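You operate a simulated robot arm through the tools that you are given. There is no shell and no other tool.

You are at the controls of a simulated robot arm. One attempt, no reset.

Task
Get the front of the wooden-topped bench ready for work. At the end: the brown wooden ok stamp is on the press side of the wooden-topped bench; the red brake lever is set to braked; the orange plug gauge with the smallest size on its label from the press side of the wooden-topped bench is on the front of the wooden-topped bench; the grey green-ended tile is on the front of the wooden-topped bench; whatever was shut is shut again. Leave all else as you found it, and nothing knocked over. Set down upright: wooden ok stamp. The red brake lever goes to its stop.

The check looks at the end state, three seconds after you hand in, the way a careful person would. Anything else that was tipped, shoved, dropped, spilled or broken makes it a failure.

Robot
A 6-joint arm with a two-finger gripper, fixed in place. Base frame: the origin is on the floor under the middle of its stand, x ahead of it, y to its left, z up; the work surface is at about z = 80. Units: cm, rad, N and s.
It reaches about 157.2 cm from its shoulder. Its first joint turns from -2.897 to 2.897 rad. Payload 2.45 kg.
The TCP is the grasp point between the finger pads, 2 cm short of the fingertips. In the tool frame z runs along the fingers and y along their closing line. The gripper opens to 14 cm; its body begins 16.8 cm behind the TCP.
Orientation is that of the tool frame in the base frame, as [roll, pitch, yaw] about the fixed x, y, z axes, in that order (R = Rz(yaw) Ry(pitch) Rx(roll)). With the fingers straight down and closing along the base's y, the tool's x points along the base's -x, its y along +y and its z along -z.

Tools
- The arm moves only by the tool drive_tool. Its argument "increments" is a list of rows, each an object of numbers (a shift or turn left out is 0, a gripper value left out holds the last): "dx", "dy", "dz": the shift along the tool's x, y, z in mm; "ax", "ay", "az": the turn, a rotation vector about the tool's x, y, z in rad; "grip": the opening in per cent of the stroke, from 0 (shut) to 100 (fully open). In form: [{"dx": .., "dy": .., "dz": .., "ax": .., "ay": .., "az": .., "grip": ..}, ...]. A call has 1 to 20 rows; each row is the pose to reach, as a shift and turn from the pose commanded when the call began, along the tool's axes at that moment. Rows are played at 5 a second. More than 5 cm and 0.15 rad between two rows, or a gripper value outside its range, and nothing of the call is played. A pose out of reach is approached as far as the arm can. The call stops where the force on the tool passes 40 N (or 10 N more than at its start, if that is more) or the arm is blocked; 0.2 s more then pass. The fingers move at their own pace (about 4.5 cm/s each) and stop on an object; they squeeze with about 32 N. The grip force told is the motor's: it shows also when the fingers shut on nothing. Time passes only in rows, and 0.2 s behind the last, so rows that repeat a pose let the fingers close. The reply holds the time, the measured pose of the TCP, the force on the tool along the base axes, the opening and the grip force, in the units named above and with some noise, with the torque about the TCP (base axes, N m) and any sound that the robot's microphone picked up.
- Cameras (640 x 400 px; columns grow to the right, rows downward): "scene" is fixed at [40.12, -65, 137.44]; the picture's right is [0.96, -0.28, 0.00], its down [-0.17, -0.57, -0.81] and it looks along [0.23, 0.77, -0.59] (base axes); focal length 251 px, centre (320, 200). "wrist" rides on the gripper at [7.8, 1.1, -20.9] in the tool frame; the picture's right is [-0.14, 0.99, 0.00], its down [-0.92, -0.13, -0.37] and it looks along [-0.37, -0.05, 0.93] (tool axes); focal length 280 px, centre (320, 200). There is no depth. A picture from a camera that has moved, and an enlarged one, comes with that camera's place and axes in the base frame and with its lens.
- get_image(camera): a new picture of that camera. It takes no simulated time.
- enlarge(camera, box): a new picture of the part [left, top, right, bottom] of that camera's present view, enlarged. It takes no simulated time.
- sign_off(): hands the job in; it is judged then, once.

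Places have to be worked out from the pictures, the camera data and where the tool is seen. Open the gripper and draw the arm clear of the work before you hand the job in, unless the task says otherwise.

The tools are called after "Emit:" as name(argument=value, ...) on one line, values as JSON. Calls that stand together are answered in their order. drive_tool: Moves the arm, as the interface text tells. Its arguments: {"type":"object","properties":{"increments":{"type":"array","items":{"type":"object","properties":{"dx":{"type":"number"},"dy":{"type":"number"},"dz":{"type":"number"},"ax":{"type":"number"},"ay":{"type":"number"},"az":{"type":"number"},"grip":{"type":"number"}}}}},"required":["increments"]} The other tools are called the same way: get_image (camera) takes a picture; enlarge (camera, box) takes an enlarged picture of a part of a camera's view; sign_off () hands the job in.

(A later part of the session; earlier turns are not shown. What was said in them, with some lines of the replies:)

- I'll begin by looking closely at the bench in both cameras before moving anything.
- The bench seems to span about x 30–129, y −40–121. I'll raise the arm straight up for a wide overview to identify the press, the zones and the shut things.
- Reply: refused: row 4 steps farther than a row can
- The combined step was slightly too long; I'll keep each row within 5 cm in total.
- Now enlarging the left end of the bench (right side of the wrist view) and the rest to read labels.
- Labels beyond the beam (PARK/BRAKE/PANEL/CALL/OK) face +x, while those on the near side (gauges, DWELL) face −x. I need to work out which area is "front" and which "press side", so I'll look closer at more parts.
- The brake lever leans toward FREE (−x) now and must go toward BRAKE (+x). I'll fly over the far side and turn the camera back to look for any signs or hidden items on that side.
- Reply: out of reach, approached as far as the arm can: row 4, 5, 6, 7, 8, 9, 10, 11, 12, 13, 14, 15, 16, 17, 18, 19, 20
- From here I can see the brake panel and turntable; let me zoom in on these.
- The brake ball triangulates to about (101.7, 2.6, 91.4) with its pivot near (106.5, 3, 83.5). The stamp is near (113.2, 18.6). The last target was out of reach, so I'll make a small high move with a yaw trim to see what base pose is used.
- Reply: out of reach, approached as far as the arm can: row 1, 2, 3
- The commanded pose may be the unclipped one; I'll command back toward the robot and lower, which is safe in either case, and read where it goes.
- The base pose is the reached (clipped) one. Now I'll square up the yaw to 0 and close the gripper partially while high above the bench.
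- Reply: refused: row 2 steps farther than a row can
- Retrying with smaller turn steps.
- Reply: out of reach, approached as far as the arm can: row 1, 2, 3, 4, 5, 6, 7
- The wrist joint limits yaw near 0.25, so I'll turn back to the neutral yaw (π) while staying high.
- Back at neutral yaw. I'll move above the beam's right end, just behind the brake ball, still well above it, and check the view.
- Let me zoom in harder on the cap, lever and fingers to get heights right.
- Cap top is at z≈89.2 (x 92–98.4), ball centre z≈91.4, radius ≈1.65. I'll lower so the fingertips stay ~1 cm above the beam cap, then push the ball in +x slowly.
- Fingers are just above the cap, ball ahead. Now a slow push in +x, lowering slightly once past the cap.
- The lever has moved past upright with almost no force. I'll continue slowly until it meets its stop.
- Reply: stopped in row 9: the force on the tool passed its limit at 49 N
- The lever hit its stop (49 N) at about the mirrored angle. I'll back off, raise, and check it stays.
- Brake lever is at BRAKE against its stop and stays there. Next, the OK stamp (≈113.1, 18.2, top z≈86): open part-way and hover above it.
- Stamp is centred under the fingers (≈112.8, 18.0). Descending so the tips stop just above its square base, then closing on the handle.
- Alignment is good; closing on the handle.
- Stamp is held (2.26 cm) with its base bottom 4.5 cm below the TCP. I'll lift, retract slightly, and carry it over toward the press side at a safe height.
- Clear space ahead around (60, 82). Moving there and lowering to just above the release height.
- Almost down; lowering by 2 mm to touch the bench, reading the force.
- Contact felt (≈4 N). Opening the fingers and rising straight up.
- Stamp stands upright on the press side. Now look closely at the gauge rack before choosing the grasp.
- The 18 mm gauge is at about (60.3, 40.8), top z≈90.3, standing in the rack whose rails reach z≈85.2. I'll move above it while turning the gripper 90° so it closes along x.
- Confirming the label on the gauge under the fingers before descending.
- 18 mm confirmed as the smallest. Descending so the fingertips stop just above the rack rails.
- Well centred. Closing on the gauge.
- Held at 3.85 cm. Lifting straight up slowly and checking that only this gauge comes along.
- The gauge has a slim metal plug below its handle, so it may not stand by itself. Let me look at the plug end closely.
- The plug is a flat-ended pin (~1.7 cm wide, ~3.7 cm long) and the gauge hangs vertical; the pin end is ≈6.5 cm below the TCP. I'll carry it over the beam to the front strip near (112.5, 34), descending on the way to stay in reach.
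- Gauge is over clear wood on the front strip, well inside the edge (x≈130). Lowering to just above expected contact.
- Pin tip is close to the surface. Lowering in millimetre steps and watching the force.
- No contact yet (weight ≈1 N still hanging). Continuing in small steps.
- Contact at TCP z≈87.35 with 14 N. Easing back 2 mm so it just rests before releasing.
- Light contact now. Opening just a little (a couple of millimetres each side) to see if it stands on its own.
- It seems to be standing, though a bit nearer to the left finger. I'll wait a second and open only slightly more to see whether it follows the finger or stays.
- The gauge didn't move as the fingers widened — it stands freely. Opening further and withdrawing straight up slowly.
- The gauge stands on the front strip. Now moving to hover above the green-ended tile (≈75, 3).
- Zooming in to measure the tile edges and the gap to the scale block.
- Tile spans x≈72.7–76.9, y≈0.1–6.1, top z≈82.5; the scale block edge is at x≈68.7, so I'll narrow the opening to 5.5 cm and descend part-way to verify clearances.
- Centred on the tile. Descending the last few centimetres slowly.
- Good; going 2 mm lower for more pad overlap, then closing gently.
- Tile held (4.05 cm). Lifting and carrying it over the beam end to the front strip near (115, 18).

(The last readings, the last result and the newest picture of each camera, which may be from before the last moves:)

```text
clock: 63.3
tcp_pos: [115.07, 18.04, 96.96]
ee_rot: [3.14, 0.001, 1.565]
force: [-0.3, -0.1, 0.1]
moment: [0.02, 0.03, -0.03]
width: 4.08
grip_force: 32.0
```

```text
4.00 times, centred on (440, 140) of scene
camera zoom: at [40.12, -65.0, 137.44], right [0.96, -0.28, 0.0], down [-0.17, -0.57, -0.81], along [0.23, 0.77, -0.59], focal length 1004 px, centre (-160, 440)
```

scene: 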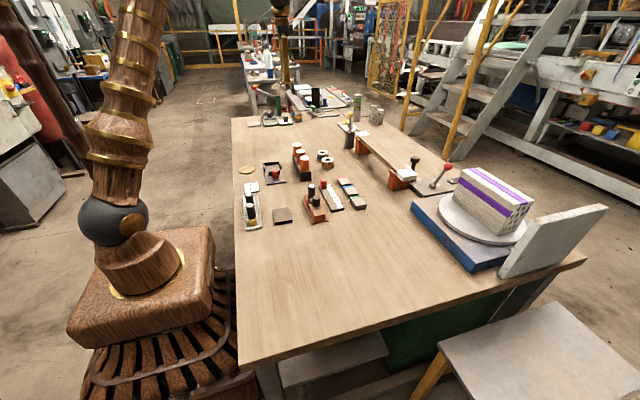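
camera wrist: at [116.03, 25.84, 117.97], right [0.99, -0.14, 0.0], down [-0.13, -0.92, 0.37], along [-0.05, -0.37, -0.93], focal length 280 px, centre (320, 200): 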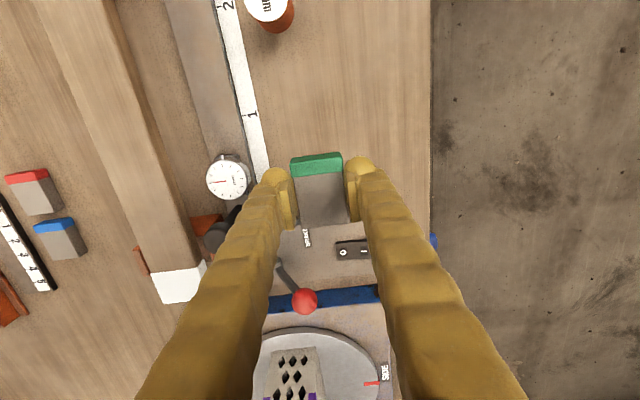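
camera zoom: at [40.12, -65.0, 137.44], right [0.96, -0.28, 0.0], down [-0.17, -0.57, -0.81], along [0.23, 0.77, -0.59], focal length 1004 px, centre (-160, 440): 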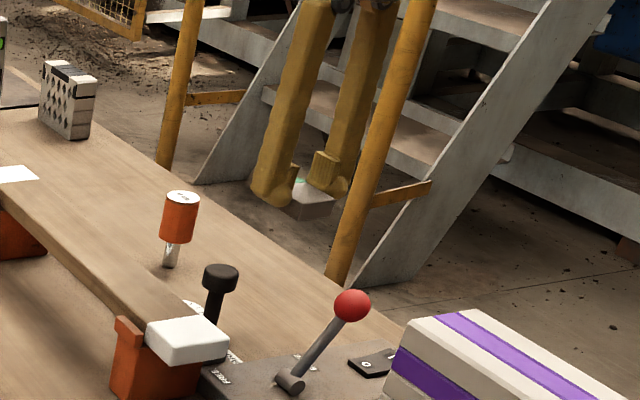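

Tile is above clear wood between the panel and the gauge. Lowering to just above contact.

Emit:
drive_tool(increments=[{"dz": 40}, {"dz": 80}, {"dz": 115}, {"dz": 130}, {"dz": 136}, {"dz": 136}])

Emit:
enlarge(camera="scene", box=[390, 110, 480, 180])

Emit:
get_image(camera="wrist")

```text
clock: 64.7
tcp_pos: [114.9, 17.92, 83.46]
ee_rot: [3.139, 0.001, 1.567]
force: [-0.2, -0.4, -1.5]
moment: [-0.02, 0.04, -0.03]
width: 4.03
grip_force: 31.7
```

```text
5.71 times, centred on (435, 145) of scene
camera zoom: at [40.12, -65.0, 137.44], right [0.96, -0.28, 0.0], down [-0.17, -0.57, -0.81], along [0.23, 0.77, -0.59], focal length 1434 px, centre (-337, 514)
```

zoom: 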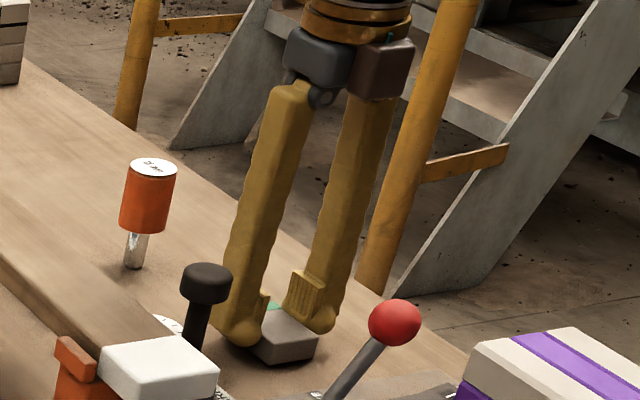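

```text
taken
camera wrist: at [115.85, 25.71, 104.39], right [0.99, -0.14, 0.0], down [-0.13, -0.92, 0.37], along [-0.05, -0.37, -0.93], focal length 280 px, centre (320, 200)
```

wrist: 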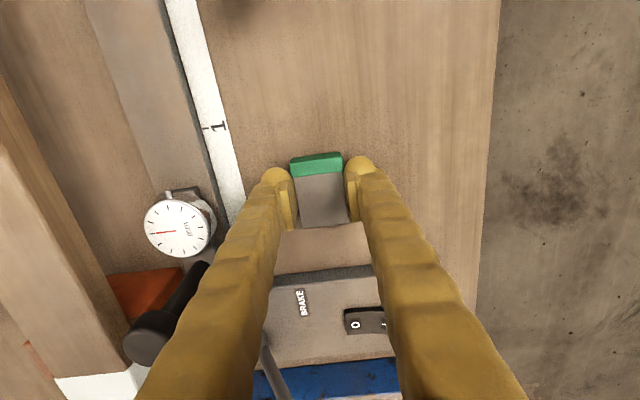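

About 5 mm above. Lowering in small steps to touch.

Emit:
drive_tool(increments=[{"dz": 2}, {"dz": 4}, {"dz": 5}, {"dz": 5}])

```text
clock: 65.7
tcp_pos: [114.82, 17.73, 82.93]
ee_rot: [3.14, 0.003, 1.567]
force: [-1.3, 0.6, 1.8]
moment: [0.02, 0.05, 0.03]
width: 4.06
grip_force: 32.1
```

Contact felt. Releasing to 5.5 cm and lifting straight up.

Emit:
drive_tool(increments=[{"grip": 33}, {"grip": 39}, {"grip": 39}, {"grip": 39}, {"grip": 39, "dz": -20}, {"grip": 39, "dz": -55}, {"grip": 39, "dz": -95}, {"grip": 39, "dz": -135}, {"grip": 39, "dz": -160}])

Emit:
get_image(camera="wrist")

Emit:
enlarge(camera="scene", box=[380, 110, 480, 190])

```text
clock: 67.7
tcp_pos: [115.03, 18.04, 99.06]
ee_rot: [3.141, 0.001, 1.567]
force: [0.5, -0.1, -1.1]
moment: [0.0, 0.0, -0.02]
width: 5.43
grip_force: 0.0
```

```text
taken
camera wrist: at [115.95, 25.86, 119.95], right [0.99, -0.14, 0.0], down [-0.13, -0.92, 0.37], along [-0.05, -0.37, -0.93], focal length 280 px, centre (320, 200)
```

wrist: 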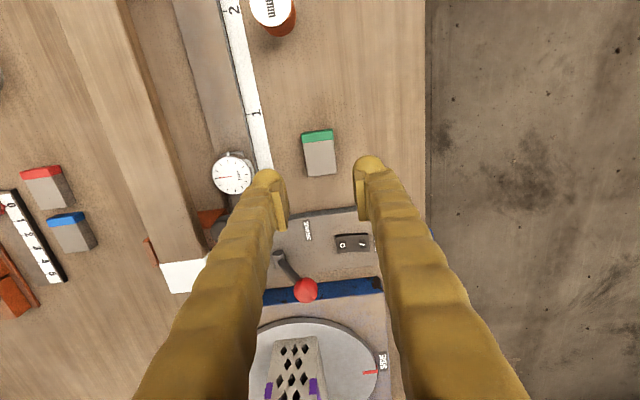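

```text
5.00 times, centred on (430, 150) of scene
camera zoom: at [40.12, -65.0, 137.44], right [0.96, -0.28, 0.0], down [-0.17, -0.57, -0.81], along [0.23, 0.77, -0.59], focal length 1254 px, centre (-230, 450)
```

zoom: 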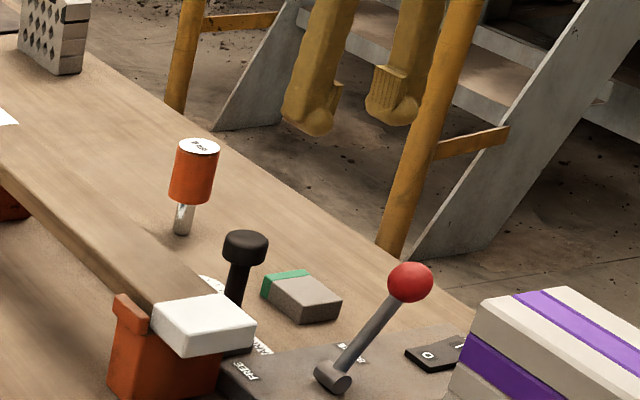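

All items are placed: gauge standing, tile flat, lever at BRAKE. Now withdrawing the arm up and back toward its start pose and opening fully.

Emit:
drive_tool(increments=[{"dy": -30, "dz": -35}, {"dy": -65, "dz": -70}, {"dy": -100, "dz": -105}, {"dy": -140, "dz": -135}, {"dy": -180, "dz": -160}, {"dy": -225, "dz": -180}, {"dy": -272, "dz": -190}, {"dy": -319, "dz": -190, "dx": 10}, {"dy": -365, "dz": -190, "dx": 25}, {"dy": -410, "dz": -190, "dx": 45}, {"dy": -450, "dz": -190, "dx": 65, "grip": 100}, {"dy": -450, "dz": -190, "dx": 65, "grip": 100}, {"dy": -450, "dz": -190, "dx": 65, "grip": 100}, {"dy": -450, "dz": -190, "dx": 65, "grip": 100}, {"dy": -450, "dz": -190, "dx": 65, "grip": 100}])

Emit:
get_image(camera="scene")

Emit:
get_image(camera="wrist")

Emit:
enlarge(camera="scene", box=[230, 90, 480, 240])

Emit:
enlarge(camera="scene", box=[380, 110, 480, 190])

```text
clock: 70.9
tcp_pos: [70.21, 24.34, 117.86]
ee_rot: [3.139, 0.001, 1.567]
force: [0.2, -1.4, 0.6]
moment: [0.03, 0.02, 0.0]
width: 14.01
grip_force: 0.1
```

```text
taken
```

scene: 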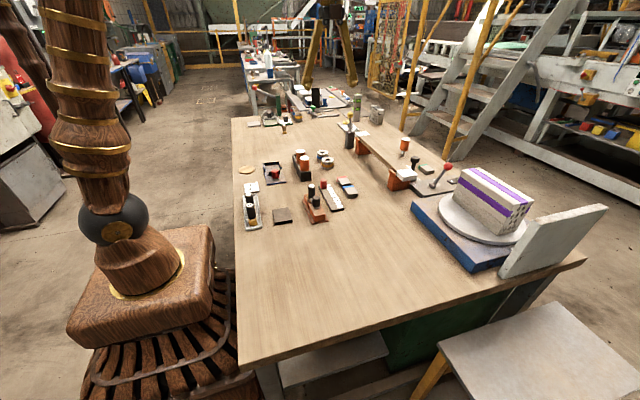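

```text
taken
camera wrist: at [71.08, 32.26, 138.87], right [0.99, -0.14, 0.0], down [-0.13, -0.92, 0.37], along [-0.05, -0.37, -0.93], focal length 280 px, centre (320, 200)
```

wrist: 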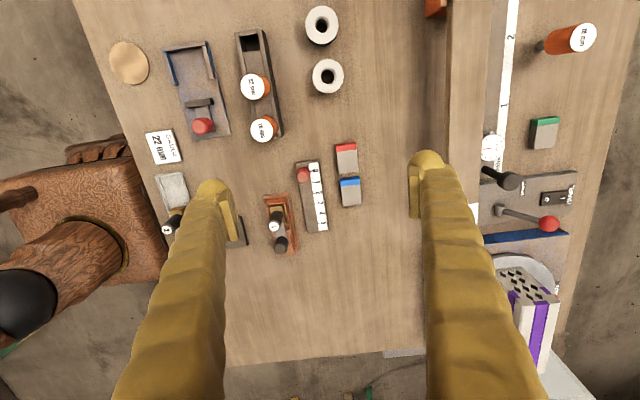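

```text
2.56 times, centred on (355, 165) of scene
camera zoom: at [40.12, -65.0, 137.44], right [0.96, -0.28, 0.0], down [-0.17, -0.57, -0.81], along [0.23, 0.77, -0.59], focal length 642 px, centre (230, 290)
```

zoom: 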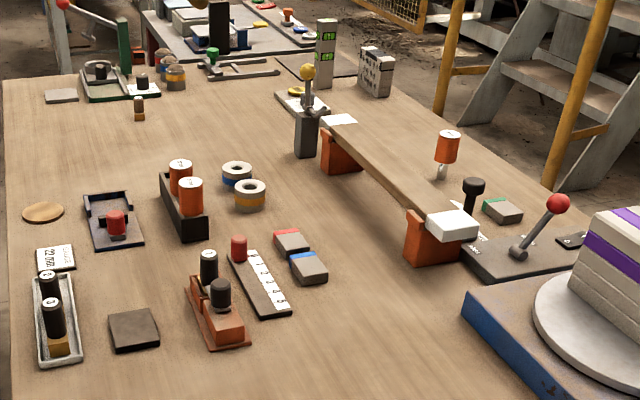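

```text
5.00 times, centred on (430, 150) of scene
camera zoom: at [40.12, -65.0, 137.44], right [0.96, -0.28, 0.0], down [-0.17, -0.57, -0.81], along [0.23, 0.77, -0.59], focal length 1254 px, centre (-230, 450)
```

zoom: 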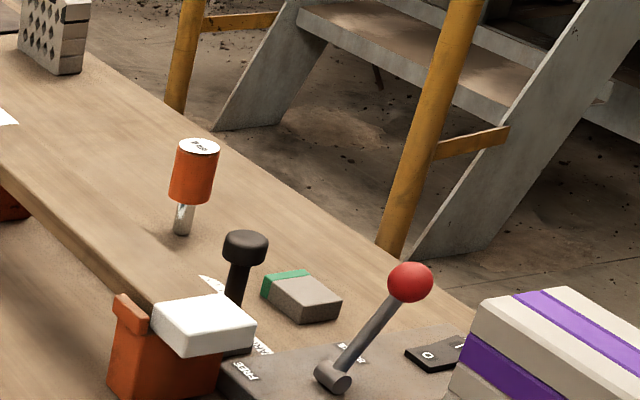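

Final views show the OK stamp upright beside the press, the red lever against its BRAKE stop, and the 18 mm gauge standing on the front strip. The green-ended tile lies flat next to it, nothing else has moved, and the arm is clear with the gripper open. Handing in.

Emit:
sign_off()

```text
The job is handed in.
```

I finished the task and handed it in. The result of the check hasn't come back.

- **Ok stamp:** it stands upright on the press side, in clear space just short of the press.
- **Red brake lever:** I pushed it to BRAKE until it met its stop. It stayed there after I let go.
- **18 mm plug gauge:** this was the smallest of the three in the rack (18, 22 and 26 mm). It is on the front strip, standing on its own slim plug end. It had stood steadily for about 20 seconds when I handed in, but its base is only about 1.7 cm wide.
- **Green-ended tile:** it lies flat on the front strip, between the brake panel and the gauge.
- **Everything else:** I opened nothing, so there was nothing to shut again. The last pictures show the other items where they were. The arm is clear with the gripper open.

**Which side is the front:** nothing on the bench says which side is which, so I worked it out. I took "front" to be the strip beyond the beam, where the brake panel is, and "press side" to be the robot's side, where the press and gauge rack are. It was the only reading I found that fitted where the stamp, tile and gauges started.
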